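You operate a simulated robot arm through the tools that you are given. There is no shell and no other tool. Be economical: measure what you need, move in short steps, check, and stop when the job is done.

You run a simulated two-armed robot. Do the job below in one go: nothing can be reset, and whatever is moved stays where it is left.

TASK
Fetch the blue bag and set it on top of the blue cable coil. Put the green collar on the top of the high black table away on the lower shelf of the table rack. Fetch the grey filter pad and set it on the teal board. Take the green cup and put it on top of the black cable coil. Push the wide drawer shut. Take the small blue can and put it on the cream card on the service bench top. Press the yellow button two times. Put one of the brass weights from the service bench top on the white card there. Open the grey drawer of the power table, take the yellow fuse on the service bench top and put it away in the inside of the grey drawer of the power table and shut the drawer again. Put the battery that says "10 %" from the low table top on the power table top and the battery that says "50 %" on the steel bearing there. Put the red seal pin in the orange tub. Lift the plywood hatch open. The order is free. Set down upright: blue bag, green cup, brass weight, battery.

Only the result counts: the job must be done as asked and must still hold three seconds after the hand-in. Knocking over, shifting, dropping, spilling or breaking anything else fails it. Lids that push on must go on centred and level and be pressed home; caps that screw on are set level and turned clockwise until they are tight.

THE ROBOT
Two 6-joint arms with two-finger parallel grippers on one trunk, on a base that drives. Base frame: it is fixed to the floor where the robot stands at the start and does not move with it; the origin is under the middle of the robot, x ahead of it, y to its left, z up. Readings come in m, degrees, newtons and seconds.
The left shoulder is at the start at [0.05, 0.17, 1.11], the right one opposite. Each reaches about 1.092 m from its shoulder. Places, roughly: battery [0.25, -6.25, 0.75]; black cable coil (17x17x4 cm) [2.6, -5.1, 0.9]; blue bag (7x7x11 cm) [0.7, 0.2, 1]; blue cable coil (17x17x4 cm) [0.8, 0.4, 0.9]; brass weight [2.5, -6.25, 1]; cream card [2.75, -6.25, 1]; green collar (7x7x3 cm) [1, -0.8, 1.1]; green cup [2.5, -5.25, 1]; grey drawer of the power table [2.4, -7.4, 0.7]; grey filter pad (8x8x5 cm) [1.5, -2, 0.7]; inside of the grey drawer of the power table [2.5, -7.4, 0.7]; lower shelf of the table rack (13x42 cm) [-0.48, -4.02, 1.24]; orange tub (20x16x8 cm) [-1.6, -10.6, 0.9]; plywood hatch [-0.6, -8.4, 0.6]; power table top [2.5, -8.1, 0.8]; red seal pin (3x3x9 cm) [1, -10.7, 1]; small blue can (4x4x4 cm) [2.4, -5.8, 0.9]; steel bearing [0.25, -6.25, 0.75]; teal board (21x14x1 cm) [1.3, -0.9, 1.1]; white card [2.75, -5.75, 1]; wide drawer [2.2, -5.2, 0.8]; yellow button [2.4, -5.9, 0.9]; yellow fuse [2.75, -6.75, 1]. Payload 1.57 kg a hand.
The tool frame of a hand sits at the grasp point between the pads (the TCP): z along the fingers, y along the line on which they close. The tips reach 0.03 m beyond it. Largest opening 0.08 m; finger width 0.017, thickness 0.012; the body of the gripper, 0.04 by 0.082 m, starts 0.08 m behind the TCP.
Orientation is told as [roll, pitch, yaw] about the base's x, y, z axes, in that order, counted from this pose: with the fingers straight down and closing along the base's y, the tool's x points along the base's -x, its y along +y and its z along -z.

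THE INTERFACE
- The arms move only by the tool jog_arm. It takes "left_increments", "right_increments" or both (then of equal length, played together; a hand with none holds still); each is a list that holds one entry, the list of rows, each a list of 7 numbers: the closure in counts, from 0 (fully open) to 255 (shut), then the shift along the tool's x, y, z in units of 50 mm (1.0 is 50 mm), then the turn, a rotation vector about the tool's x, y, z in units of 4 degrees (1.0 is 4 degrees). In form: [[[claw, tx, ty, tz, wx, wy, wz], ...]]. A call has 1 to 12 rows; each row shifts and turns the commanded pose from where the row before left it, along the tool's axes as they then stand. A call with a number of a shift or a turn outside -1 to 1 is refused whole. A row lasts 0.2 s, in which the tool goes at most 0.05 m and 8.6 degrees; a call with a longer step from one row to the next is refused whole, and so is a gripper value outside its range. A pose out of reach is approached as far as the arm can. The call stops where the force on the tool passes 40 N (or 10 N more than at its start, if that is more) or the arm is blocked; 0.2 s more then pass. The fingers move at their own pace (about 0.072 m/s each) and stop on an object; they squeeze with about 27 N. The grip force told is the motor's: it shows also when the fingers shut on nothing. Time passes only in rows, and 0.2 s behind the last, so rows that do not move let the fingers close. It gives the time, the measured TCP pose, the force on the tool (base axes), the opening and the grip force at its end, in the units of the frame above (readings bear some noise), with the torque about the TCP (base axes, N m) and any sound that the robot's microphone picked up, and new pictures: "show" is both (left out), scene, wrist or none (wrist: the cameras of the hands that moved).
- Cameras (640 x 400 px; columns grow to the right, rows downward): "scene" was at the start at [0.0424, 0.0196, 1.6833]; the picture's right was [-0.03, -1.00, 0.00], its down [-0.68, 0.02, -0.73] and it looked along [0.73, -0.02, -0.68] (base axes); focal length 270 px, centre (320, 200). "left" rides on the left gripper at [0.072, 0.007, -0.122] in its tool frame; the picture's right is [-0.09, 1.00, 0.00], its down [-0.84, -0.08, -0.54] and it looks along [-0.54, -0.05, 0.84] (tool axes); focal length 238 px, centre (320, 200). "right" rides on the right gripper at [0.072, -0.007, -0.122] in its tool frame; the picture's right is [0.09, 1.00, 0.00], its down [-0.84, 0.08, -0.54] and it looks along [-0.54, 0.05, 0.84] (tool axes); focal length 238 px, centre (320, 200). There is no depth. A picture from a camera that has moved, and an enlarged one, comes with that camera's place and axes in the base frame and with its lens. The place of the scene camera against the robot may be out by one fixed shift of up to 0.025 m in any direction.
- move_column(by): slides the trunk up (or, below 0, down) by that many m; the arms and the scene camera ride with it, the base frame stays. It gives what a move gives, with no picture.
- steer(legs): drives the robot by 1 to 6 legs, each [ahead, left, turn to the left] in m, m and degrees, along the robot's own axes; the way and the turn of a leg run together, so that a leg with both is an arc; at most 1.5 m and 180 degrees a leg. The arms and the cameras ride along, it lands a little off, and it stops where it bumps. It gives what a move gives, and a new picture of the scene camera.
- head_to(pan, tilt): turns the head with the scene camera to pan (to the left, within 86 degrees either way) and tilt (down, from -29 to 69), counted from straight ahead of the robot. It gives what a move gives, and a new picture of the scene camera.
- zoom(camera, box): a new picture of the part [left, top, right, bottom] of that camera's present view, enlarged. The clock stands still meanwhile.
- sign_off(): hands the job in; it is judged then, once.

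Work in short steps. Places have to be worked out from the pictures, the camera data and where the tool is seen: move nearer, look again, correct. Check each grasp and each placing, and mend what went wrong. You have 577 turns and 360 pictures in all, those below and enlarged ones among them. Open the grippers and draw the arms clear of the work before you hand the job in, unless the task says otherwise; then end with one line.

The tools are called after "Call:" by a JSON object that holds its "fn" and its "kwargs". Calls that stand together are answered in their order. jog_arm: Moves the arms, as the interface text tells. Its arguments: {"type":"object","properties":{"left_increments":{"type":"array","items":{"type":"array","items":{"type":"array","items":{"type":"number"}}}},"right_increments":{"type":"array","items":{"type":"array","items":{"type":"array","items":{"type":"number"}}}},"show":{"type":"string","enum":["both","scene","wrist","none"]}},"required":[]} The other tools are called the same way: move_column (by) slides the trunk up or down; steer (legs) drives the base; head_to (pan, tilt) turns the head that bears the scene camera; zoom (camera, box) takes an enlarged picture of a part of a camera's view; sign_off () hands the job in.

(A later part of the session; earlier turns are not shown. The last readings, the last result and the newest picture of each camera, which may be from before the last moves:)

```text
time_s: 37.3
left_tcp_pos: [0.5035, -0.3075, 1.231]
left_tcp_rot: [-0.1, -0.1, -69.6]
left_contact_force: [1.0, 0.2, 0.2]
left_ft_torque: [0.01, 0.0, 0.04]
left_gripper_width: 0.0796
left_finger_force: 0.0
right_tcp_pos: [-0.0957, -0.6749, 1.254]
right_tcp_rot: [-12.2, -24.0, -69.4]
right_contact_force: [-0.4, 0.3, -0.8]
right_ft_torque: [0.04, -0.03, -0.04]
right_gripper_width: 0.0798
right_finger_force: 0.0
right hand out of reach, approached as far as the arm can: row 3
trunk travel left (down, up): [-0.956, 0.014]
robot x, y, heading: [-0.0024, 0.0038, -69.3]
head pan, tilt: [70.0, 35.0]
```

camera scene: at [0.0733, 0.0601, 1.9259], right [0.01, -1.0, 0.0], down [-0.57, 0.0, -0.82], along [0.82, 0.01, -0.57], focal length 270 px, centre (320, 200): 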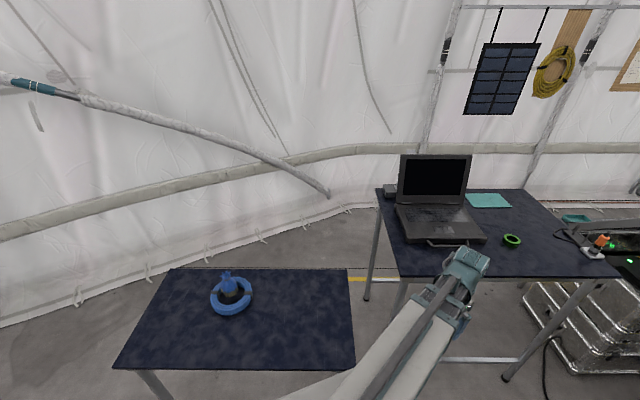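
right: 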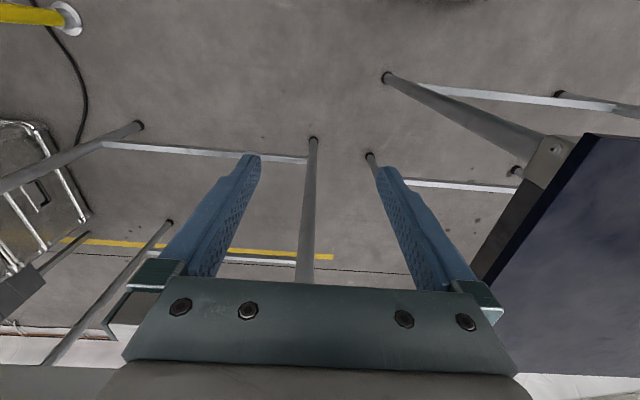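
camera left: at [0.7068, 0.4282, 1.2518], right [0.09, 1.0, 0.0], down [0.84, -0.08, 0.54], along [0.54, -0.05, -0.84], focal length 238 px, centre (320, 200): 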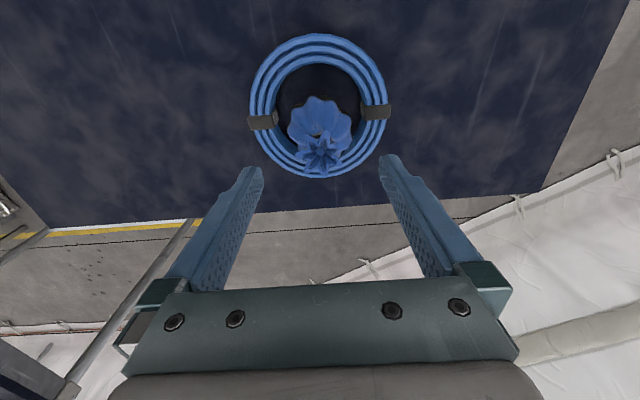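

So height is set by tilt plus trunk (wrist about 0.22 m above the TCP), and the arm solves the rest. I restore the right hand to straight down, turn back and strafe right to face the collar.

Call:
{"fn": "jog_arm", "kwargs": {"right_increments": [[[0, 0, 0, 0, -1, 0, 0], [0, 0, 0, 0, -1, 0, 0], [0, 0, 0, 0, -1, 0, 0], [0, 0.28, 0, 0, 0, 1, 0], [0, 0.28, 0, 0, 0, 1, 0], [0, 0.28, 0, 0, 0, 1, 0], [0, 0.28, 0, 0, 0, 1, 0], [0, 0.28, 0, 0, 0, 1, 0], [0, 0.28, 0, 0, 0, 1, 0], [0, 0, 0, 0, 0, 0, 0]]], "show": "none"}}

Call:
{"fn": "steer", "kwargs": {"legs": [[0, 0, 70], [0, -0.5, 0]]}}

Call:
{"fn": "head_to", "kwargs": {"pan": -20, "tilt": 40}}

```text
time_s: 39.5
left_tcp_pos: [0.5037, -0.3074, 1.2303]
left_tcp_rot: [-0.2, -0.1, -69.6]
left_contact_force: [-0.4, 0.3, -0.1]
left_ft_torque: [0.03, 0.0, 0.03]
left_gripper_width: 0.0799
left_finger_force: 0.0
right_tcp_pos: [-0.1258, -0.5982, 1.2299]
right_tcp_rot: [0.0, 0.0, -69.6]
right_contact_force: [-1.0, 0.2, -0.4]
right_ft_torque: [0.01, -0.01, 0.01]
right_gripper_width: 0.0799
right_finger_force: 0.0
right hand out of reach, approached as far as the arm can: row 2
trunk travel left (down, up): [-0.956, 0.014]
robot x, y, heading: [-0.0019, -0.0002, -69.7]
head pan, tilt: [70.0, 35.0]
```

```text
time_s: 45.5
left_tcp_pos: [0.4629, -0.139, 1.231]
left_tcp_rot: [-0.1, -0.1, -0.5]
left_contact_force: [0.3, -0.1, 0.1]
left_ft_torque: [0.01, 0.01, -0.01]
left_gripper_width: 0.0801
left_finger_force: 0.1
right_tcp_pos: [0.5129, -0.8305, 1.2306]
right_tcp_rot: [-0.1, -0.1, -0.5]
right_contact_force: [-0.6, -0.6, -0.6]
right_ft_torque: [0.05, 0.03, -0.01]
right_gripper_width: 0.08
right_finger_force: 0.0
trunk travel left (down, up): [-0.956, 0.014]
robot x, y, heading: [-0.005, -0.4981, -0.6]
head pan, tilt: [70.0, 35.0]
camera scene: at [-0.0136, -0.3954, 1.926], right [0.94, -0.35, 0.0], down [-0.2, -0.54, -0.82], along [0.29, 0.77, -0.57], focal length 270 px, centre (320, 200)
```

scene: 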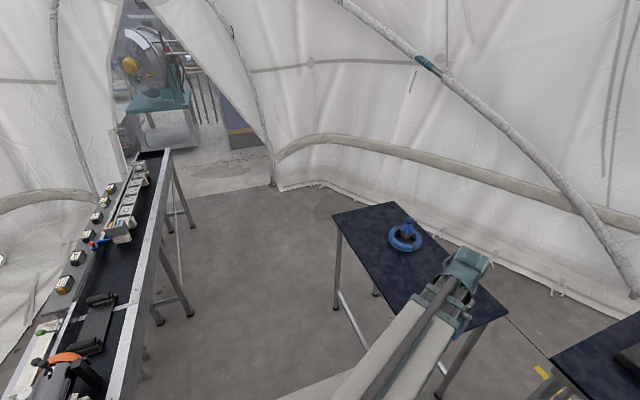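

```text
time_s: 47.1
left_tcp_pos: [0.4624, -0.1371, 1.2303]
left_tcp_rot: [-0.3, 0.0, -0.3]
left_contact_force: [0.7, 0.2, 0.2]
left_ft_torque: [-0.02, -0.02, 0.0]
left_gripper_width: 0.0801
left_finger_force: 0.1
right_tcp_pos: [0.5112, -0.8293, 1.2315]
right_tcp_rot: [0.0, 0.0, -0.4]
right_contact_force: [-0.9, 0.1, -0.4]
right_ft_torque: [0.0, 0.0, 0.02]
right_gripper_width: 0.08
right_finger_force: 0.0
trunk travel left (down, up): [-0.956, 0.014]
robot x, y, heading: [-0.0035, -0.4973, -0.3]
head pan, tilt: [-20.0, 40.0]
camera scene: at [0.0355, -0.5064, 1.9183], right [-0.35, -0.94, 0.0], down [-0.6, 0.22, -0.77], along [0.72, -0.27, -0.64], focal length 270 px, centre (320, 200)
```

scene: 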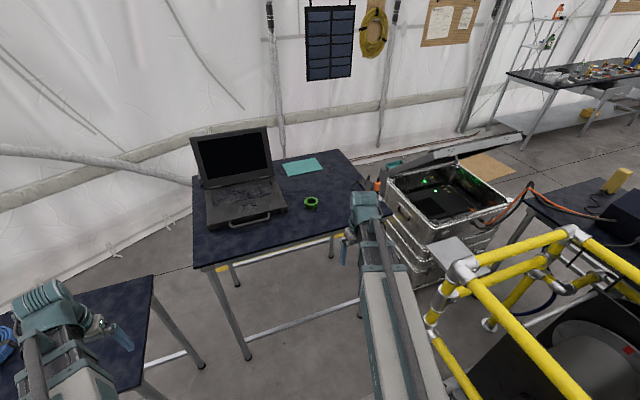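

Triangulating the collar gives about [1.01, −0.83, 1.045]. I move the right hand forward at this height to look down at it.

Call:
{"fn": "jog_arm", "kwargs": {"right_increments": [[[0, -0.9, 0, 0, 0, 0, 0], [0, -0.9, 0, 0, 0, 0, 0], [0, -0.9, 0, 0, 0, 0, 0], [0, -0.9, 0, 0, 0, 0, 0], [0, -0.9, 0, 0, 0, 0, 0], [0, -0.9, 0, 0, 0, 0, 0], [0, -0.9, 0, 0, 0, 0, 0], [0, -0.9, 0, 0, 0, 0, 0], [0, 0, 0, 0, 0, 0, 0]]]}}

```text
time_s: 49.1
left_tcp_pos: [0.4618, -0.1378, 1.2305]
left_tcp_rot: [-0.2, -0.1, -0.3]
left_contact_force: [0.2, -0.2, -0.2]
left_ft_torque: [0.01, -0.01, -0.02]
left_gripper_width: 0.08
left_finger_force: 0.0
right_tcp_pos: [0.8718, -0.8306, 1.2317]
right_tcp_rot: [0.0, 0.0, -0.3]
right_contact_force: [-0.5, 0.2, 0.7]
right_ft_torque: [0.02, -0.01, -0.02]
right_gripper_width: 0.0801
right_finger_force: 0.0
trunk travel left (down, up): [-0.956, 0.014]
robot x, y, heading: [-0.0017, -0.4987, -0.4]
head pan, tilt: [-20.0, 40.0]
camera scene: at [0.0345, -0.5065, 1.9184], right [-0.35, -0.94, 0.0], down [-0.6, 0.22, -0.77], along [0.72, -0.27, -0.64], focal length 270 px, centre (320, 200)
camera right: at [0.7987, -0.8378, 1.3543], right [-0.09, 1.0, 0.0], down [0.84, 0.07, 0.54], along [0.54, 0.05, -0.84], focal length 238 px, centre (320, 200)
```

scene: 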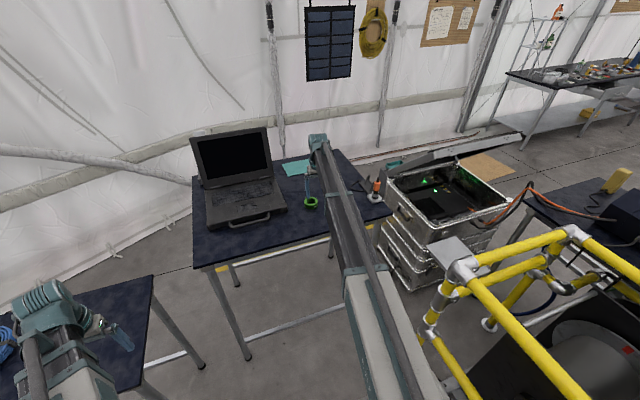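
right: 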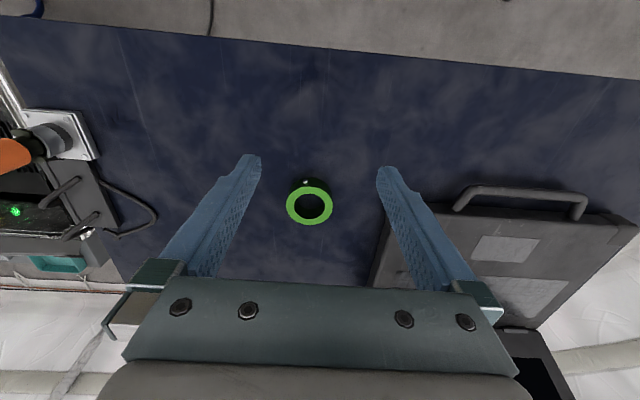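

The collar is at about [0.995, −0.835] with its top at z≈1.06. I move above it, then lower in stages.

Call:
{"fn": "jog_arm", "kwargs": {"right_increments": [[[0, -0.82, -0.03, 0, 0, 0, 0], [0, -0.82, -0.03, 0, 0, 0, 0], [0, -0.82, -0.03, 0, 0, 0, 0], [0, 0, 0, 0, 0, 0, 0]]], "show": "none"}}

Call:
{"fn": "move_column", "kwargs": {"by": -0.12}}

Call:
{"fn": "jog_arm", "kwargs": {"right_increments": [[[0, 0, 0, 0, 0, 0, 0]]], "show": "wrist"}}

```text
time_s: 50.1
left_tcp_pos: [0.4614, -0.1364, 1.2317]
left_tcp_rot: [-0.2, -0.1, -0.4]
left_contact_force: [0.7, -0.2, -0.2]
left_ft_torque: [-0.03, -0.02, 0.01]
left_gripper_width: 0.0802
left_finger_force: 0.0
right_tcp_pos: [0.9028, -0.8291, 1.2313]
right_tcp_rot: [0.0, 0.0, -0.5]
right_contact_force: [1.4, -0.2, 0.9]
right_ft_torque: [0.0, -0.02, -0.01]
right_gripper_width: 0.0802
right_finger_force: 0.1
right hand out of reach, approached as far as the arm can: row 1, 2, 3
trunk travel left (down, up): [-0.956, 0.014]
robot x, y, heading: [-0.0056, -0.4986, -0.2]
head pan, tilt: [-20.0, 40.0]
```

```text
time_s: 51.6
left_tcp_pos: [0.4624, -0.137, 1.1109]
left_tcp_rot: [-0.1, 0.0, -0.4]
left_contact_force: [-0.4, 0.0, 1.0]
left_ft_torque: [0.0, 0.03, 0.0]
left_gripper_width: 0.0801
left_finger_force: 0.0
right_tcp_pos: [0.9028, -0.8296, 1.1112]
right_tcp_rot: [0.0, -0.1, -0.4]
right_contact_force: [-0.3, -0.1, -0.2]
right_ft_torque: [0.02, 0.02, -0.02]
right_gripper_width: 0.0802
right_finger_force: 0.0
trunk travel left (down, up): [-0.836, 0.134]
robot x, y, heading: [-0.0025, -0.4998, -0.3]
head pan, tilt: [-20.0, 40.0]
```

```text
time_s: 52.0
left_tcp_pos: [0.4616, -0.1366, 1.1116]
left_tcp_rot: [-0.2, -0.2, -0.4]
left_contact_force: [-0.1, 0.7, 0.1]
left_ft_torque: [0.04, -0.03, -0.03]
left_gripper_width: 0.0801
left_finger_force: 0.0
right_tcp_pos: [0.9035, -0.8297, 1.1111]
right_tcp_rot: [0.0, -0.1, -0.4]
right_contact_force: [-0.6, 0.0, 0.1]
right_ft_torque: [0.03, -0.03, 0.03]
right_gripper_width: 0.0795
right_finger_force: 0.0
trunk travel left (down, up): [-0.836, 0.134]
robot x, y, heading: [-0.0012, -0.4963, -0.6]
head pan, tilt: [-20.0, 40.0]
camera right: at [0.8312, -0.8363, 1.2338], right [-0.09, 1.0, 0.0], down [0.84, 0.07, 0.54], along [0.54, 0.05, -0.84], focal length 238 px, centre (320, 200)
```

right: 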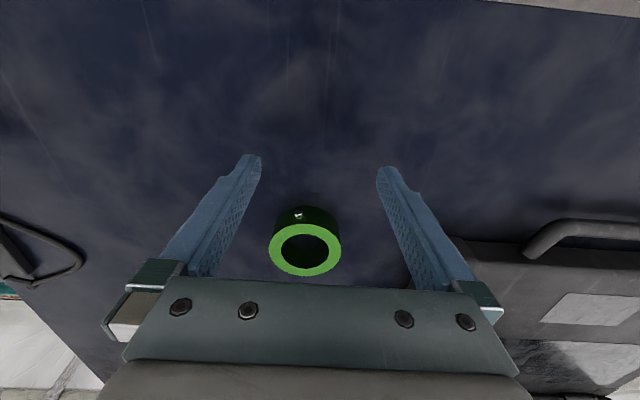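

The arm is at its horizontal limit and the collar is about 0.1 m further. I drive ahead 0.1.

Call:
{"fn": "steer", "kwargs": {"legs": [[0.12, 0, 0]]}}

Call:
{"fn": "jog_arm", "kwargs": {"right_increments": [[[0, 0, 0, 0, 0, 0, 0]]], "show": "wrist"}}

```text
time_s: 53.2
left_tcp_pos: [0.5836, -0.1373, 1.1098]
left_tcp_rot: [-0.2, -0.1, -0.4]
left_contact_force: [0.2, -0.3, -0.7]
left_ft_torque: [-0.02, 0.03, -0.01]
left_gripper_width: 0.0798
left_finger_force: 0.1
right_tcp_pos: [1.0251, -0.8323, 1.1091]
right_tcp_rot: [0.1, 0.1, -0.4]
right_contact_force: [0.9, -0.3, -1.4]
right_ft_torque: [-0.02, 0.04, 0.01]
right_gripper_width: 0.08
right_finger_force: 0.0
trunk travel left (down, up): [-0.836, 0.134]
robot x, y, heading: [0.1137, -0.4997, -0.2]
head pan, tilt: [-20.0, 40.0]
camera scene: at [0.1577, -0.5074, 1.7983], right [-0.35, -0.94, 0.0], down [-0.6, 0.22, -0.77], along [0.72, -0.27, -0.64], focal length 270 px, centre (320, 200)
```

scene: 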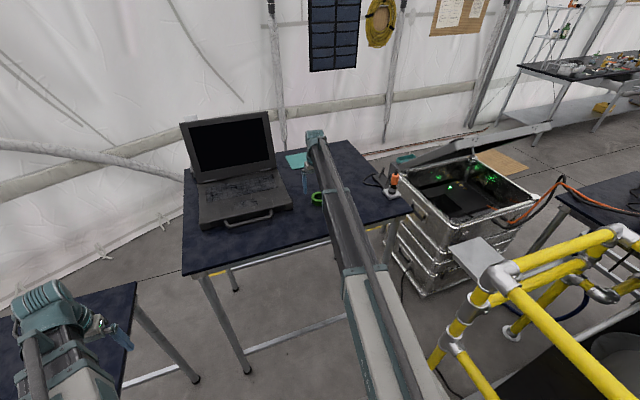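

```text
time_s: 53.6
left_tcp_pos: [0.5824, -0.1383, 1.1101]
left_tcp_rot: [0.0, 0.0, -0.4]
left_contact_force: [0.5, 0.1, 0.2]
left_ft_torque: [-0.02, 0.01, -0.01]
left_gripper_width: 0.0801
left_finger_force: 0.1
right_tcp_pos: [1.0236, -0.8312, 1.1104]
right_tcp_rot: [0.0, -0.1, -0.4]
right_contact_force: [-0.2, 0.7, -0.4]
right_ft_torque: [0.0, 0.01, 0.02]
right_gripper_width: 0.0801
right_finger_force: 0.1
trunk travel left (down, up): [-0.836, 0.134]
robot x, y, heading: [0.1143, -0.4989, -0.5]
head pan, tilt: [-20.0, 40.0]
camera right: at [0.9514, -0.8376, 1.2333], right [-0.09, 1.0, 0.0], down [0.84, 0.07, 0.54], along [0.54, 0.05, -0.84], focal length 238 px, centre (320, 200)
```

right: 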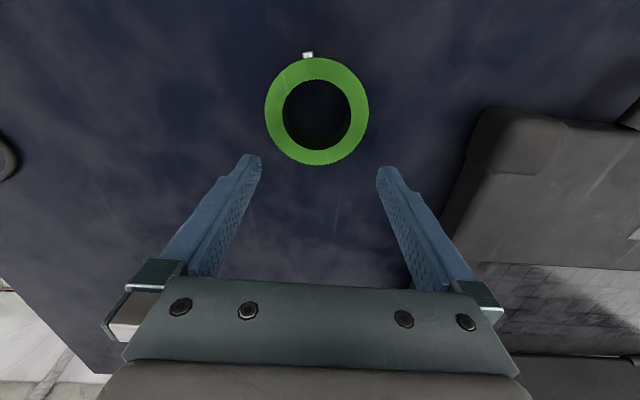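

The collar is at about [0.989, −0.836]. I move back 3.4 cm and lower so the tips are just above the table.

Call:
{"fn": "jog_arm", "kwargs": {"right_increments": [[[0, 0.68, -0.08, 0, 0, 0, 0], [0, 0, 0, 0, 0, 0, 0]]], "show": "none"}}

Call:
{"fn": "move_column", "kwargs": {"by": -0.044}}

Call:
{"fn": "jog_arm", "kwargs": {"right_increments": [[[0, 0, 0, 0, 0, 0, 0]]], "show": "wrist"}}

```text
time_s: 54.2
left_tcp_pos: [0.5836, -0.1381, 1.1095]
left_tcp_rot: [-0.2, -0.1, -0.4]
left_contact_force: [0.7, -0.1, -0.7]
left_ft_torque: [0.01, 0.02, 0.0]
left_gripper_width: 0.08
left_finger_force: 0.1
right_tcp_pos: [0.9874, -0.8355, 1.111]
right_tcp_rot: [0.0, -0.3, -0.3]
right_contact_force: [0.5, 0.5, 0.2]
right_ft_torque: [0.02, 0.05, -0.03]
right_gripper_width: 0.0804
right_finger_force: 0.0
trunk travel left (down, up): [-0.836, 0.134]
robot x, y, heading: [0.1144, -0.501, -0.4]
head pan, tilt: [-20.0, 40.0]
```

```text
time_s: 54.9
left_tcp_pos: [0.5806, -0.1366, 1.0791]
left_tcp_rot: [-0.2, -0.2, -0.5]
left_contact_force: [-0.3, 0.1, -0.2]
left_ft_torque: [-0.01, 0.01, -0.01]
left_gripper_width: 0.08
left_finger_force: 0.1
right_tcp_pos: [0.9865, -0.8341, 1.0798]
right_tcp_rot: [0.0, -0.2, -0.4]
right_contact_force: [-7.8, 3.1, 24.6]
right_ft_torque: [0.03, 0.43, -0.12]
right_gripper_width: 0.0797
right_finger_force: 0.2
trunk travel left (down, up): [-0.803, 0.167]
robot x, y, heading: [0.1127, -0.5061, -0.3]
head pan, tilt: [-20.0, 40.0]
stopped: the force on the tool passed its limit at 69 N (the readings are from after the stop); the commanded pose is now the measured one
```

```text
time_s: 55.3
left_tcp_pos: [0.5806, -0.1378, 1.078]
left_tcp_rot: [-0.2, -0.1, -0.5]
left_contact_force: [1.0, -0.8, -0.1]
left_ft_torque: [0.01, 0.02, 0.0]
left_gripper_width: 0.08
left_finger_force: 0.1
right_tcp_pos: [0.9866, -0.8341, 1.0799]
right_tcp_rot: [0.0, -0.4, -0.4]
right_contact_force: [-12.6, 4.6, 17.6]
right_ft_torque: [0.07, 0.58, -0.17]
right_gripper_width: 0.0796
right_finger_force: 0.1
trunk travel left (down, up): [-0.803, 0.167]
robot x, y, heading: [0.117, -0.5012, -0.4]
head pan, tilt: [-20.0, 40.0]
camera right: at [0.9139, -0.8407, 1.2026], right [-0.08, 1.0, 0.0], down [0.83, 0.07, 0.55], along [0.55, 0.05, -0.84], focal length 238 px, centre (320, 200)
```

right: 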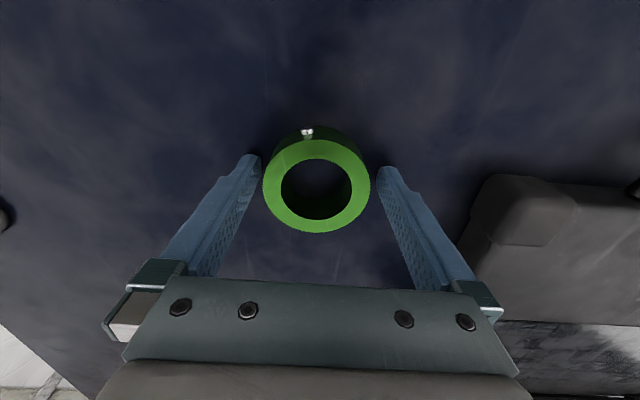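

The tips have touched the table, so it is at z≈1.05. I back off 4 mm and close on the collar.

Call:
{"fn": "move_column", "kwargs": {"by": 0.005}}

Call:
{"fn": "jog_arm", "kwargs": {"right_increments": [[[255, 0, 0, 0, 0, 0, 0], [255, 0, 0, 0, 0, 0, 0], [255, 0, 0, 0, 0, 0, 0], [255, 0, 0, 0, 0, 0, 0]]], "show": "wrist"}}

```text
time_s: 55.8
left_tcp_pos: [0.5839, -0.1382, 1.0826]
left_tcp_rot: [-0.2, 0.0, -0.5]
left_contact_force: [-0.6, -0.3, -0.9]
left_ft_torque: [0.01, -0.04, 0.01]
left_gripper_width: 0.0802
left_finger_force: 0.1
right_tcp_pos: [0.9903, -0.8363, 1.0836]
right_tcp_rot: [0.0, -0.5, -0.4]
right_contact_force: [0.2, 0.1, 0.0]
right_ft_torque: [0.01, -0.03, 0.02]
right_gripper_width: 0.0803
right_finger_force: 0.2
trunk travel left (down, up): [-0.808, 0.162]
robot x, y, heading: [0.1138, -0.4988, -0.1]
head pan, tilt: [-20.0, 40.0]
```

```text
time_s: 56.8
left_tcp_pos: [0.5837, -0.138, 1.0829]
left_tcp_rot: [-0.3, -0.1, -0.4]
left_contact_force: [0.0, -0.4, -0.3]
left_ft_torque: [0.0, -0.03, 0.07]
left_gripper_width: 0.08
left_finger_force: 0.0
right_tcp_pos: [0.991, -0.835, 1.0829]
right_tcp_rot: [0.1, -0.4, -0.4]
right_contact_force: [0.1, -0.2, 0.9]
right_ft_torque: [-0.01, 0.01, 0.05]
right_gripper_width: 0.0615
right_finger_force: 27.1
trunk travel left (down, up): [-0.808, 0.162]
robot x, y, heading: [0.1164, -0.4981, -0.5]
head pan, tilt: [-20.0, 40.0]
camera right: at [0.9179, -0.8422, 1.205], right [-0.08, 1.0, 0.0], down [0.83, 0.07, 0.55], along [0.55, 0.05, -0.84], focal length 238 px, centre (320, 200)
```

right: 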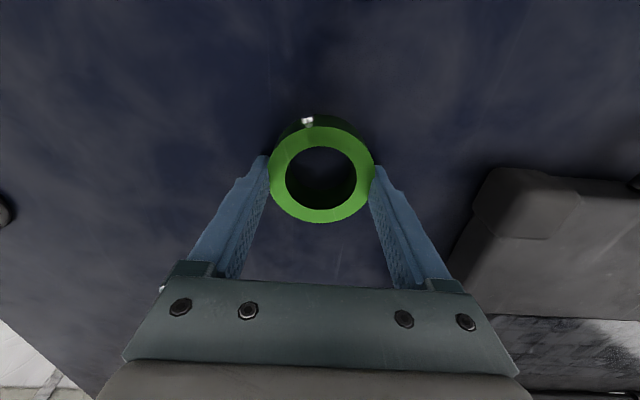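

The collar is gripped. I lift, back off and pull the right hand in for travelling, then look at the open case.

Call:
{"fn": "move_column", "kwargs": {"by": 0.155}}

Call:
{"fn": "jog_arm", "kwargs": {"right_increments": [[[255, 0.9, 0, 0, 0, 0, 0], [255, 0.9, 0, 0, 0, 0, 0], [255, 0.9, 0, 0, 0, 0, 0], [255, 0.9, 0, 0, 0, 0, 0], [255, 0.9, 0.3, 0, 0, 0, 0], [255, 0.9, 0.3, 0, 0, 0, 0], [255, 0.9, 0.3, 0, 0, 0, 0], [255, 0.9, 0.3, 0, 0, 0, 0], [255, 0.9, 0.3, 0, 0, 0, 0], [255, 0, 0, 0, 0, 0, 0]]], "show": "wrist"}}

Call:
{"fn": "zoom", "kwargs": {"camera": "scene", "box": [360, 110, 560, 310]}}

```text
time_s: 58.6
left_tcp_pos: [0.5834, -0.1381, 1.2373]
left_tcp_rot: [-0.2, -0.1, -0.5]
left_contact_force: [-0.1, 1.0, 0.1]
left_ft_torque: [-0.03, -0.02, 0.0]
left_gripper_width: 0.08
left_finger_force: 0.1
right_tcp_pos: [0.9909, -0.8361, 1.2379]
right_tcp_rot: [0.0, -0.4, -0.4]
right_contact_force: [-0.6, 0.5, -1.2]
right_ft_torque: [0.04, -0.01, 0.0]
right_gripper_width: 0.0613
right_finger_force: 27.2
trunk travel left (down, up): [-0.963, 0.007]
robot x, y, heading: [0.1155, -0.5038, -0.2]
head pan, tilt: [-20.0, 40.0]
```

```text
time_s: 60.8
left_tcp_pos: [0.5834, -0.1385, 1.2376]
left_tcp_rot: [-0.3, -0.1, -0.5]
left_contact_force: [-0.4, -0.6, -0.8]
left_ft_torque: [0.01, 0.01, 0.0]
left_gripper_width: 0.0798
left_finger_force: 0.1
right_tcp_pos: [0.5866, -0.7575, 1.2362]
right_tcp_rot: [0.0, -0.4, -0.4]
right_contact_force: [-0.3, -1.2, -0.5]
right_ft_torque: [-0.01, -0.01, -0.02]
right_gripper_width: 0.0613
right_finger_force: 27.0
right hand out of reach, approached as far as the arm can: row 9
trunk travel left (down, up): [-0.963, 0.007]
robot x, y, heading: [0.1172, -0.5022, -0.5]
head pan, tilt: [-20.0, 40.0]
camera right: at [0.5147, -0.7649, 1.3598], right [-0.08, 1.0, 0.0], down [0.83, 0.07, 0.55], along [0.55, 0.05, -0.84], focal length 238 px, centre (320, 200)
```

right: 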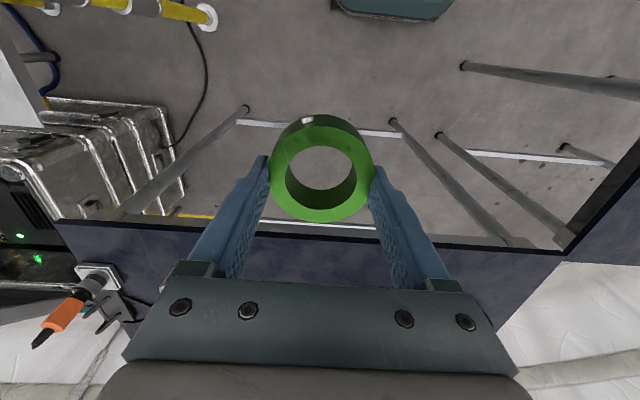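

```text
2.00 times, centred on (460, 210) of scene
camera zoom: at [0.1567, -0.5078, 1.925], right [-0.35, -0.94, 0.0], down [-0.6, 0.22, -0.77], along [0.72, -0.27, -0.64], focal length 539 px, centre (40, 180)
```

zoom: 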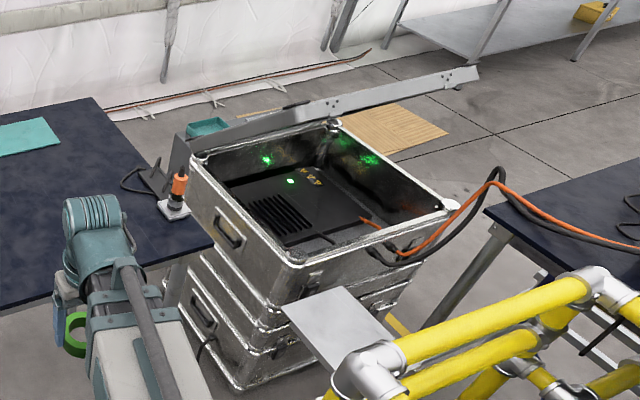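

The base is small, about 0.57 × 0.45 m. I bring both hands towards the centre line so the robot is compact for driving round behind the tables.

Call:
{"fn": "jog_arm", "kwargs": {"left_increments": [[[0, 0, -0.8, 0, 0, 0, 0], [0, 0, -0.8, 0, 0, 0, 0], [0, 0, -0.8, 0, 0, 0, 0], [0, 0, -0.8, 0, 0, 0, 0], [0, 0, -0.8, 0, 0, 0, 0], [0, 0, 0, 0, 0, 0, 0]]], "right_increments": [[[255, 0, 0.4, 0, 0, 0, 0], [255, 0, 0.4, 0, 0, 0, 0], [255, 0, 0.4, 0, 0, 0, 0], [255, 0, 0.4, 0, 0, 0, 0], [255, 0, 0.4, 0, 0, 0, 0], [255, 0, 0, 0, 0, 0, 0]]], "show": "none"}}

Call:
{"fn": "steer", "kwargs": {"legs": [[-0.12, 0.1, 0], [0, 0, 90]]}}

Call:
{"fn": "head_to", "kwargs": {"pan": 0, "tilt": 30}}

```text
time_s: 62.2
left_tcp_pos: [0.5832, -0.3373, 1.2376]
left_tcp_rot: [-0.2, 0.0, -0.4]
left_contact_force: [0.7, 0.4, 0.1]
left_ft_torque: [0.0, -0.02, 0.0]
left_gripper_width: 0.0798
left_finger_force: 0.0
right_tcp_pos: [0.5869, -0.658, 1.2381]
right_tcp_rot: [0.1, -0.4, -0.4]
right_contact_force: [-0.1, 0.5, -2.0]
right_ft_torque: [0.0, -0.01, -0.01]
right_gripper_width: 0.0614
right_finger_force: 26.8
trunk travel left (down, up): [-0.963, 0.007]
robot x, y, heading: [0.1154, -0.5005, -0.2]
head pan, tilt: [-20.0, 40.0]
```

```text
time_s: 67.5
left_tcp_pos: [-0.1737, 0.0645, 1.237]
left_tcp_rot: [-0.2, 0.0, 90.3]
left_contact_force: [0.0, 0.6, 0.6]
left_ft_torque: [-0.03, -0.01, -0.03]
left_gripper_width: 0.0802
left_finger_force: 0.1
right_tcp_pos: [0.1487, 0.0728, 1.2379]
right_tcp_rot: [0.0, -0.4, 90.3]
right_contact_force: [0.3, 0.9, -2.5]
right_ft_torque: [0.0, 0.0, -0.01]
right_gripper_width: 0.0609
right_finger_force: 26.3
trunk travel left (down, up): [-0.963, 0.007]
robot x, y, heading: [-0.0064, -0.3983, 90.4]
head pan, tilt: [-20.0, 40.0]
camera scene: at [0.0241, -0.337, 1.9251], right [0.94, -0.34, 0.0], down [-0.22, -0.61, -0.77], along [0.26, 0.72, -0.64], focal length 270 px, centre (320, 200)
```

scene: 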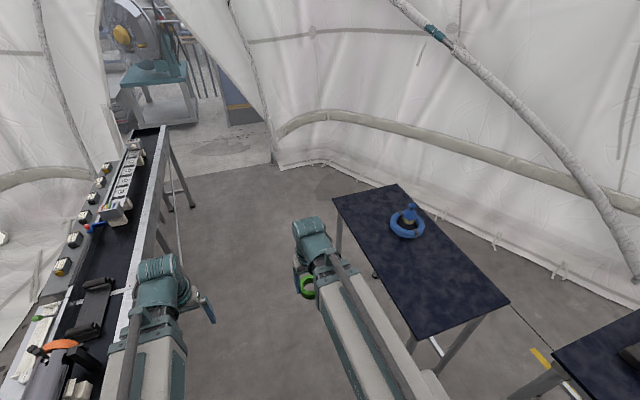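

```text
time_s: 68.3
left_tcp_pos: [-0.1728, 0.0633, 1.2377]
left_tcp_rot: [-0.2, -0.1, 90.3]
left_contact_force: [-0.9, 0.3, -0.7]
left_ft_torque: [-0.03, 0.0, 0.0]
left_gripper_width: 0.0802
left_finger_force: 0.1
right_tcp_pos: [0.1481, 0.0729, 1.2379]
right_tcp_rot: [0.0, -0.4, 90.3]
right_contact_force: [-0.7, -0.2, -0.9]
right_ft_torque: [-0.04, -0.01, 0.04]
right_gripper_width: 0.0609
right_finger_force: 27.3
trunk travel left (down, up): [-0.963, 0.007]
robot x, y, heading: [-0.0068, -0.398, 90.2]
head pan, tilt: [0.0, 30.0]
camera scene: at [-0.0048, -0.3267, 1.9404], right [1.0, 0.01, 0.0], down [0.0, -0.5, -0.87], along [0.0, 0.87, -0.5], focal length 270 px, centre (320, 200)
```

scene: 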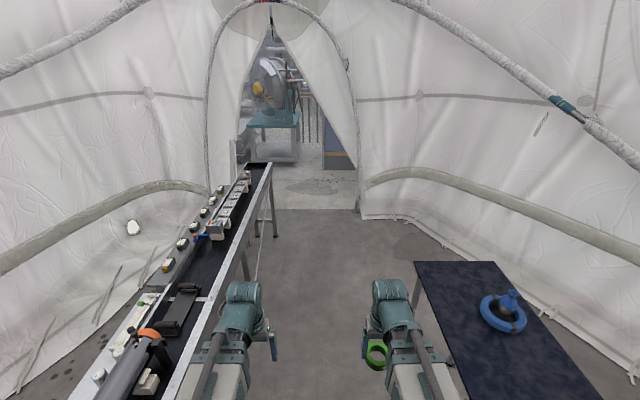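

The way ahead is clear. I drive 1.5 m along the corridor, then turn right to head -10°.

Call:
{"fn": "steer", "kwargs": {"legs": [[1.5, 0, 0], [0.1, 0, -100]]}}

```text
time_s: 80.1
left_tcp_pos: [0.556, 1.2398, 1.238]
left_tcp_rot: [-0.2, -0.2, -11.8]
left_contact_force: [0.2, 0.1, -0.4]
left_ft_torque: [0.01, -0.03, 0.0]
left_gripper_width: 0.0801
left_finger_force: 0.1
right_tcp_pos: [0.4955, 0.9233, 1.2366]
right_tcp_rot: [0.1, -0.5, -11.8]
right_contact_force: [-0.1, 0.2, -0.3]
right_ft_torque: [0.0, -0.01, 0.02]
right_gripper_width: 0.0603
right_finger_force: 27.0
trunk travel left (down, up): [-0.963, 0.007]
robot x, y, heading: [0.0666, 1.1704, -11.7]
head pan, tilt: [0.0, 30.0]
camera scene: at [0.1156, 1.1837, 1.9404], right [-0.2, -0.98, 0.0], down [-0.49, 0.1, -0.87], along [0.85, -0.18, -0.5], focal length 270 px, centre (320, 200)
```

scene: 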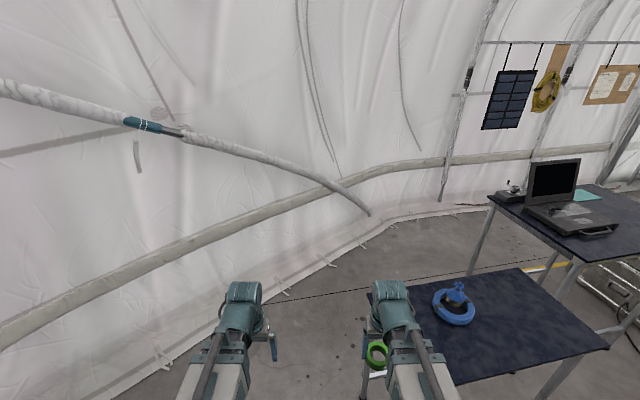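

Wall base ahead runs roughly (1.43, 2.0)–(2.25, 0.62). I advance past the blue-coil table and turn further right.

Call:
{"fn": "steer", "kwargs": {"legs": [[1.03, 0.17, 0], [0, 0, -50]]}}

```text
time_s: 87.8
left_tcp_pos: [1.4997, 0.7898, 1.2373]
left_tcp_rot: [-0.2, -0.2, -62.2]
left_contact_force: [-0.4, -0.5, -0.1]
left_ft_torque: [-0.01, 0.01, -0.04]
left_gripper_width: 0.08
left_finger_force: 0.0
right_tcp_pos: [1.2186, 0.6337, 1.2376]
right_tcp_rot: [-0.1, -0.4, -62.1]
right_contact_force: [-0.1, 0.5, -0.9]
right_ft_torque: [0.0, -0.02, -0.02]
right_gripper_width: 0.0605
right_finger_force: 26.7
trunk travel left (down, up): [-0.963, 0.007]
robot x, y, heading: [1.1364, 1.1225, -62.2]
head pan, tilt: [0.0, 30.0]
camera scene: at [1.1581, 1.1008, 1.9404], right [-0.88, -0.47, 0.0], down [-0.23, 0.44, -0.87], along [0.41, -0.77, -0.5], focal length 270 px, centre (320, 200)
```

scene: 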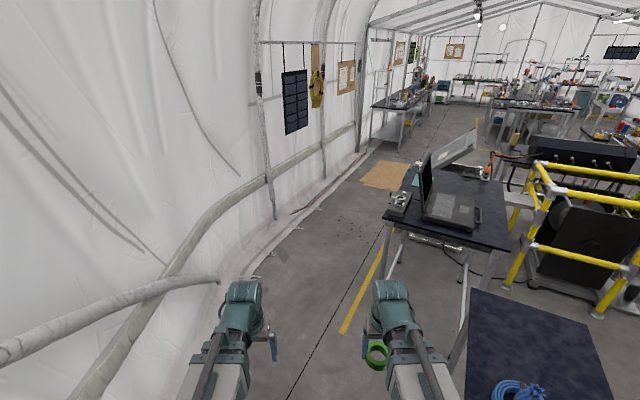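

The corridor along the wall is clear. I go ahead 1.5 m and turn to face along −y.

Call:
{"fn": "steer", "kwargs": {"legs": [[1.5, 0, 0], [0, 0, -28]]}}

Call:
{"fn": "head_to", "kwargs": {"pan": -30, "tilt": 35}}

```text
time_s: 96.6
left_tcp_pos: [1.9404, -0.6758, 1.2385]
left_tcp_rot: [-0.1, 0.0, -93.1]
left_contact_force: [-0.7, 0.4, -0.2]
left_ft_torque: [0.04, -0.01, -0.02]
left_gripper_width: 0.0797
left_finger_force: 0.1
right_tcp_pos: [1.6175, -0.6672, 1.2381]
right_tcp_rot: [0.0, -0.4, -93.0]
right_contact_force: [1.0, -0.2, -1.7]
right_ft_torque: [0.01, 0.03, 0.01]
right_gripper_width: 0.0604
right_finger_force: 26.6
trunk travel left (down, up): [-0.963, 0.007]
robot x, y, heading: [1.8029, -0.2009, -92.7]
head pan, tilt: [0.0, 30.0]
camera scene: at [1.7943, -0.2325, 1.9404], right [-1.0, 0.05, 0.0], down [0.03, 0.5, -0.87], along [-0.05, -0.86, -0.5], focal length 270 px, centre (320, 200)
```

scene: 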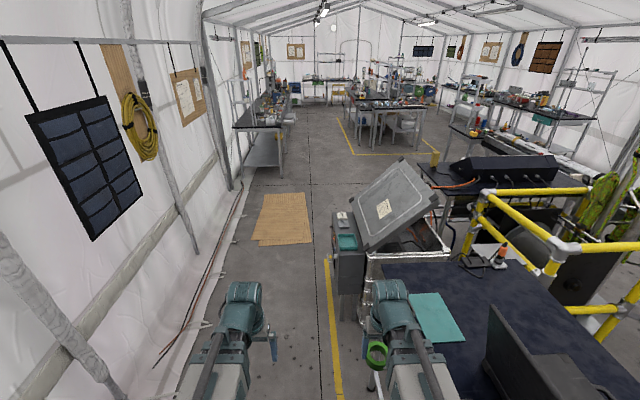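

```text
time_s: 97.5
left_tcp_pos: [1.9397, -0.6773, 1.238]
left_tcp_rot: [-0.1, -0.2, -93.1]
left_contact_force: [0.0, 0.9, 0.2]
left_ft_torque: [0.01, 0.01, 0.01]
left_gripper_width: 0.0798
left_finger_force: 0.1
right_tcp_pos: [1.6182, -0.6664, 1.2372]
right_tcp_rot: [-0.1, -0.4, -93.0]
right_contact_force: [-1.1, 0.5, -0.3]
right_ft_torque: [0.0, 0.01, -0.02]
right_gripper_width: 0.0604
right_finger_force: 26.7
trunk travel left (down, up): [-0.963, 0.007]
robot x, y, heading: [1.8017, -0.2018, -92.8]
head pan, tilt: [-30.0, 35.0]
camera scene: at [1.7515, -0.2161, 1.9326], right [-0.84, 0.54, 0.0], down [0.31, 0.48, -0.82], along [-0.45, -0.69, -0.57], focal length 270 px, centre (320, 200)
```

scene: 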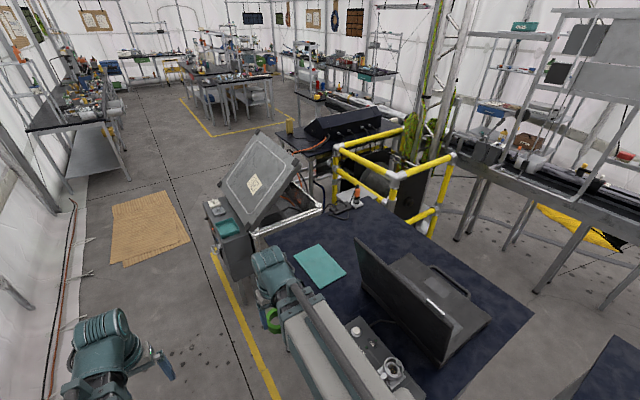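

A small cabinet with a teal tray sits behind the case. I zoom in to find the pad.

Call:
{"fn": "zoom", "kwargs": {"camera": "scene", "box": [190, 180, 290, 280]}}

```text
4.00 times, centred on (240, 230) of scene
camera zoom: at [1.7515, -0.2161, 1.9326], right [-0.84, 0.54, 0.0], down [0.31, 0.48, -0.82], along [-0.45, -0.69, -0.57], focal length 1078 px, centre (640, 80)
```

zoom: 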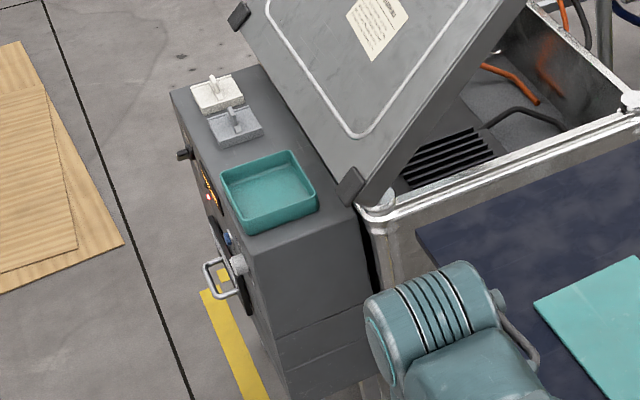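

The grey pad with a handle tab is at about [1.51, −1.96, 0.72], next to a white one. I drive to x≈2.2, y≈−1.7 and turn to face it.

Call:
{"fn": "steer", "kwargs": {"legs": [[1.4, 0.46, 0], [0, 0, -87], [0, 0.15, 0]]}}

Call:
{"fn": "head_to", "kwargs": {"pan": 10, "tilt": 50}}

```text
time_s: 109.5
left_tcp_pos: [1.728, -1.9326, 1.2368]
left_tcp_rot: [-0.2, -0.1, 179.9]
left_contact_force: [-0.3, -1.0, 0.0]
left_ft_torque: [0.0, 0.0, -0.02]
left_gripper_width: 0.08
left_finger_force: 0.1
right_tcp_pos: [1.7217, -1.6127, 1.2381]
right_tcp_rot: [-0.1, -0.4, 180.0]
right_contact_force: [0.2, 0.0, -0.9]
right_ft_torque: [0.02, 0.04, 0.0]
right_gripper_width: 0.0605
right_finger_force: 26.7
trunk travel left (down, up): [-0.963, 0.007]
robot x, y, heading: [2.1953, -1.7697, 180.0]
head pan, tilt: [-30.0, 35.0]
camera scene: at [2.1551, -1.7027, 1.9327], right [0.5, 0.87, 0.0], down [0.5, -0.29, -0.82], along [-0.71, 0.41, -0.57], focal length 270 px, centre (320, 200)
```

scene: 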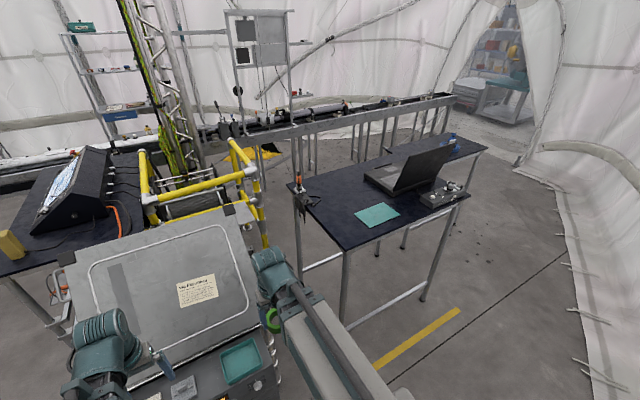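

```text
time_s: 110.6
left_tcp_pos: [1.728, -1.9321, 1.2383]
left_tcp_rot: [-0.1, -0.1, 179.9]
left_contact_force: [0.0, -0.2, 0.7]
left_ft_torque: [0.0, -0.02, 0.02]
left_gripper_width: 0.0797
left_finger_force: 0.0
right_tcp_pos: [1.7214, -1.6108, 1.238]
right_tcp_rot: [0.0, -0.4, 179.9]
right_contact_force: [-0.1, -0.1, -1.5]
right_ft_torque: [0.01, -0.01, 0.02]
right_gripper_width: 0.0604
right_finger_force: 27.0
trunk travel left (down, up): [-0.963, 0.007]
robot x, y, heading: [2.1902, -1.7645, 179.9]
head pan, tilt: [10.0, 50.0]
camera scene: at [2.1555, -1.7574, 1.9109], right [-0.17, 0.98, 0.0], down [0.75, 0.13, -0.64], along [-0.63, -0.11, -0.77], focal length 270 px, centre (320, 200)
```

scene: 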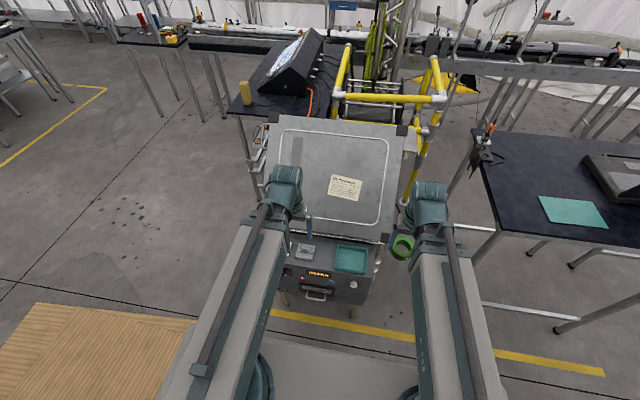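

The pad is at about [1.51, −1.95]. I extend the left hand over it, then lower part way to look.

Call:
{"fn": "jog_arm", "kwargs": {"left_increments": [[[0, -0.8, 0, 0, 0, 0, 0], [0, -0.8, 0, 0, 0, 0, 0], [0, -0.8, 0, 0, 0, 0, 0], [0, -0.8, 0, 0, 0, 0, 0], [0, 0, 0, 0, 0, 0, 0]]], "show": "none"}}

Call:
{"fn": "move_column", "kwargs": {"by": -0.3}}

Call:
{"fn": "jog_arm", "kwargs": {"left_increments": [[[0, 0, 0, 0, 0, 0, 0]]], "show": "wrist"}}

```text
time_s: 111.8
left_tcp_pos: [1.5694, -1.9323, 1.2375]
left_tcp_rot: [-0.1, -0.1, 179.8]
left_contact_force: [0.4, -0.8, 1.0]
left_ft_torque: [-0.03, 0.01, 0.01]
left_gripper_width: 0.08
left_finger_force: 0.0
right_tcp_pos: [1.7222, -1.6107, 1.2381]
right_tcp_rot: [0.1, -0.4, 180.0]
right_contact_force: [-0.2, -0.1, -1.1]
right_ft_torque: [0.02, 0.04, -0.01]
right_gripper_width: 0.0603
right_finger_force: 26.6
trunk travel left (down, up): [-0.963, 0.007]
robot x, y, heading: [2.1925, -1.7636, 179.9]
head pan, tilt: [10.0, 50.0]
```

```text
time_s: 114.8
left_tcp_pos: [1.5685, -1.9308, 0.9371]
left_tcp_rot: [-0.1, 0.0, 179.8]
left_contact_force: [-0.5, -0.4, 0.5]
left_ft_torque: [-0.03, -0.04, -0.02]
left_gripper_width: 0.0799
left_finger_force: 0.0
right_tcp_pos: [1.7212, -1.6115, 0.9373]
right_tcp_rot: [0.0, -0.5, 180.0]
right_contact_force: [0.2, 0.9, -1.6]
right_ft_torque: [-0.01, 0.0, 0.0]
right_gripper_width: 0.0603
right_finger_force: 26.6
trunk travel left (down, up): [-0.663, 0.307]
robot x, y, heading: [2.191, -1.7636, 180.0]
head pan, tilt: [10.0, 50.0]
```

```text
time_s: 115.2
left_tcp_pos: [1.569, -1.9328, 0.9382]
left_tcp_rot: [-0.1, -0.1, 179.9]
left_contact_force: [0.1, 0.4, -0.2]
left_ft_torque: [0.0, 0.0, 0.04]
left_gripper_width: 0.0799
left_finger_force: 0.0
right_tcp_pos: [1.7206, -1.6116, 0.9373]
right_tcp_rot: [0.1, -0.4, 180.0]
right_contact_force: [0.4, 0.7, -0.8]
right_ft_torque: [0.01, 0.01, 0.05]
right_gripper_width: 0.0604
right_finger_force: 27.0
trunk travel left (down, up): [-0.663, 0.307]
robot x, y, heading: [2.1899, -1.7681, 179.9]
head pan, tilt: [10.0, 50.0]
camera left: at [1.6406, -1.9393, 1.0586], right [-0.09, -1.0, 0.0], down [-0.84, 0.08, 0.54], along [-0.54, 0.05, -0.84], focal length 238 px, centre (320, 200)
```

left: 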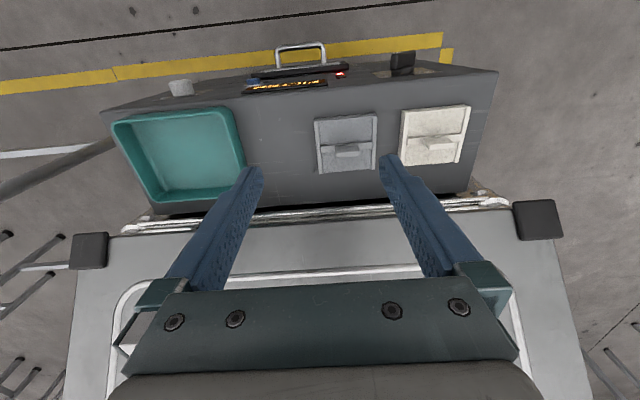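

I zoom in to see the grey pad's handle.

Call:
{"fn": "zoom", "kwargs": {"camera": "left", "box": [280, 90, 480, 190]}}

```text
3.20 times, centred on (380, 140) of left
camera zoom: at [1.6406, -1.9393, 1.0586], right [-0.09, -1.0, 0.0], down [-0.84, 0.08, 0.54], along [-0.54, 0.05, -0.84], focal length 763 px, centre (128, 392)
```

zoom: 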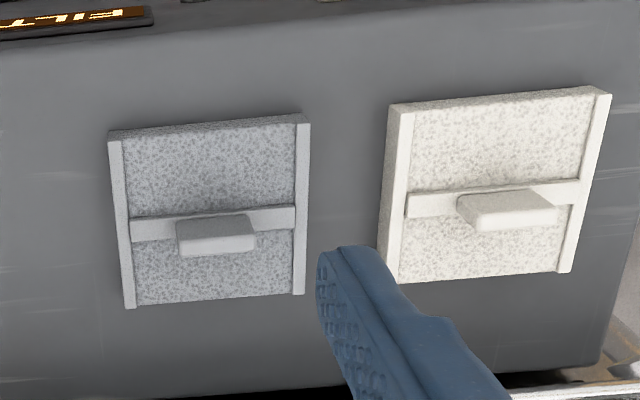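

The handle block is about 3 cm wide at [1.529, −1.963]. I centre over it and lower.

Call:
{"fn": "jog_arm", "kwargs": {"left_increments": [[[0, -0.4, 0.31, 0, 0, 0, 0], [0, -0.4, 0.31, 0, 0, 0, 0], [0, 0, 0, 0, 0, 0, 0]]], "show": "none"}}

Call:
{"fn": "move_column", "kwargs": {"by": -0.11}}

Call:
{"fn": "jog_arm", "kwargs": {"left_increments": [[[100, 0, 0, 0, 0, 0, 0], [100, 0, 0, 0, 0, 0, 0]]], "show": "wrist"}}

```text
time_s: 116.0
left_tcp_pos: [1.5284, -1.9633, 0.9377]
left_tcp_rot: [-0.1, -0.1, 179.9]
left_contact_force: [0.2, 0.0, 0.0]
left_ft_torque: [0.01, -0.05, 0.02]
left_gripper_width: 0.0802
left_finger_force: 0.1
right_tcp_pos: [1.7219, -1.6108, 0.9374]
right_tcp_rot: [0.0, -0.4, 180.1]
right_contact_force: [-1.0, -0.8, -1.4]
right_ft_torque: [0.0, 0.01, 0.01]
right_gripper_width: 0.0607
right_finger_force: 26.9
trunk travel left (down, up): [-0.663, 0.307]
robot x, y, heading: [2.1919, -1.7666, 180.1]
head pan, tilt: [10.0, 50.0]
```

```text
time_s: 117.4
left_tcp_pos: [1.5281, -1.9626, 0.8269]
left_tcp_rot: [-0.1, -0.1, 179.9]
left_contact_force: [1.8, 0.4, -0.9]
left_ft_torque: [0.01, -0.01, -0.02]
left_gripper_width: 0.0801
left_finger_force: 0.1
right_tcp_pos: [1.7207, -1.6117, 0.8284]
right_tcp_rot: [-0.1, -0.4, 180.0]
right_contact_force: [0.4, 0.0, -0.8]
right_ft_torque: [-0.01, 0.0, -0.01]
right_gripper_width: 0.0604
right_finger_force: 27.2
trunk travel left (down, up): [-0.553, 0.417]
robot x, y, heading: [2.1913, -1.767, 179.9]
head pan, tilt: [10.0, 50.0]
```

```text
time_s: 118.0
left_tcp_pos: [1.5288, -1.9636, 0.8278]
left_tcp_rot: [-0.1, -0.1, 179.9]
left_contact_force: [0.1, -0.4, -0.1]
left_ft_torque: [0.03, 0.03, 0.01]
left_gripper_width: 0.0486
left_finger_force: 0.1
right_tcp_pos: [1.7211, -1.6097, 0.8266]
right_tcp_rot: [0.0, -0.4, 180.0]
right_contact_force: [-0.5, 0.1, -1.4]
right_ft_torque: [0.0, -0.02, 0.0]
right_gripper_width: 0.0606
right_finger_force: 26.4
trunk travel left (down, up): [-0.553, 0.417]
robot x, y, heading: [2.191, -1.7671, 180.1]
head pan, tilt: [10.0, 50.0]
camera left: at [1.6004, -1.9704, 0.9486], right [-0.09, -1.0, 0.0], down [-0.84, 0.08, 0.54], along [-0.54, 0.05, -0.84], focal length 238 px, centre (320, 200)
```

left: 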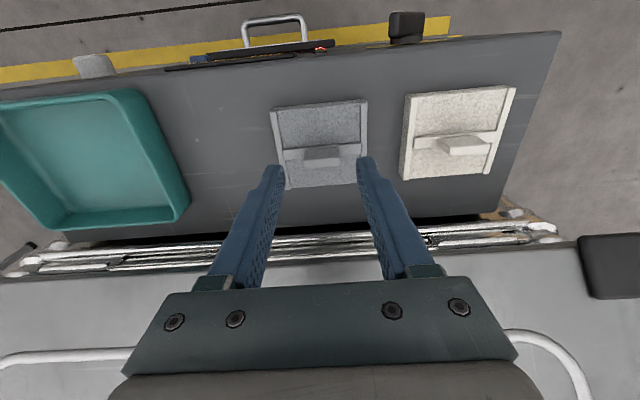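

Handle centred at [1.53, −1.965]. I lower 4 cm and look.

Call:
{"fn": "move_column", "kwargs": {"by": -0.035}}

Call:
{"fn": "jog_arm", "kwargs": {"left_increments": [[[100, 0, 0, 0, 0, 0, 0]]], "show": "wrist"}}

```text
time_s: 118.8
left_tcp_pos: [1.5293, -1.9638, 0.7928]
left_tcp_rot: [-0.1, 0.0, 179.8]
left_contact_force: [0.3, 1.1, 0.2]
left_ft_torque: [-0.02, -0.01, 0.01]
left_gripper_width: 0.0485
left_finger_force: 0.1
right_tcp_pos: [1.7202, -1.6111, 0.792]
right_tcp_rot: [0.0, -0.4, 179.9]
right_contact_force: [-0.5, -0.1, -1.4]
right_ft_torque: [-0.02, 0.0, 0.0]
right_gripper_width: 0.0603
right_finger_force: 27.3
trunk travel left (down, up): [-0.518, 0.452]
robot x, y, heading: [2.1892, -1.7671, 180.2]
head pan, tilt: [10.0, 50.0]
```

```text
time_s: 119.2
left_tcp_pos: [1.5293, -1.9616, 0.792]
left_tcp_rot: [-0.2, -0.1, 179.9]
left_contact_force: [0.9, -0.4, 0.0]
left_ft_torque: [0.04, -0.03, -0.01]
left_gripper_width: 0.0484
left_finger_force: 0.1
right_tcp_pos: [1.7212, -1.6116, 0.7932]
right_tcp_rot: [0.0, -0.4, 180.0]
right_contact_force: [0.2, 0.2, -1.2]
right_ft_torque: [0.01, 0.02, 0.0]
right_gripper_width: 0.0604
right_finger_force: 26.8
trunk travel left (down, up): [-0.518, 0.452]
robot x, y, heading: [2.1919, -1.7646, 180.1]
head pan, tilt: [10.0, 50.0]
camera left: at [1.6004, -1.9704, 0.9136], right [-0.09, -1.0, 0.0], down [-0.84, 0.08, 0.54], along [-0.54, 0.05, -0.84], focal length 238 px, centre (320, 200)
```

left: 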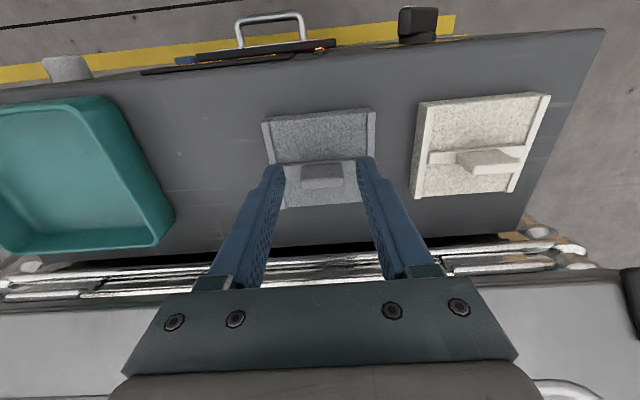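

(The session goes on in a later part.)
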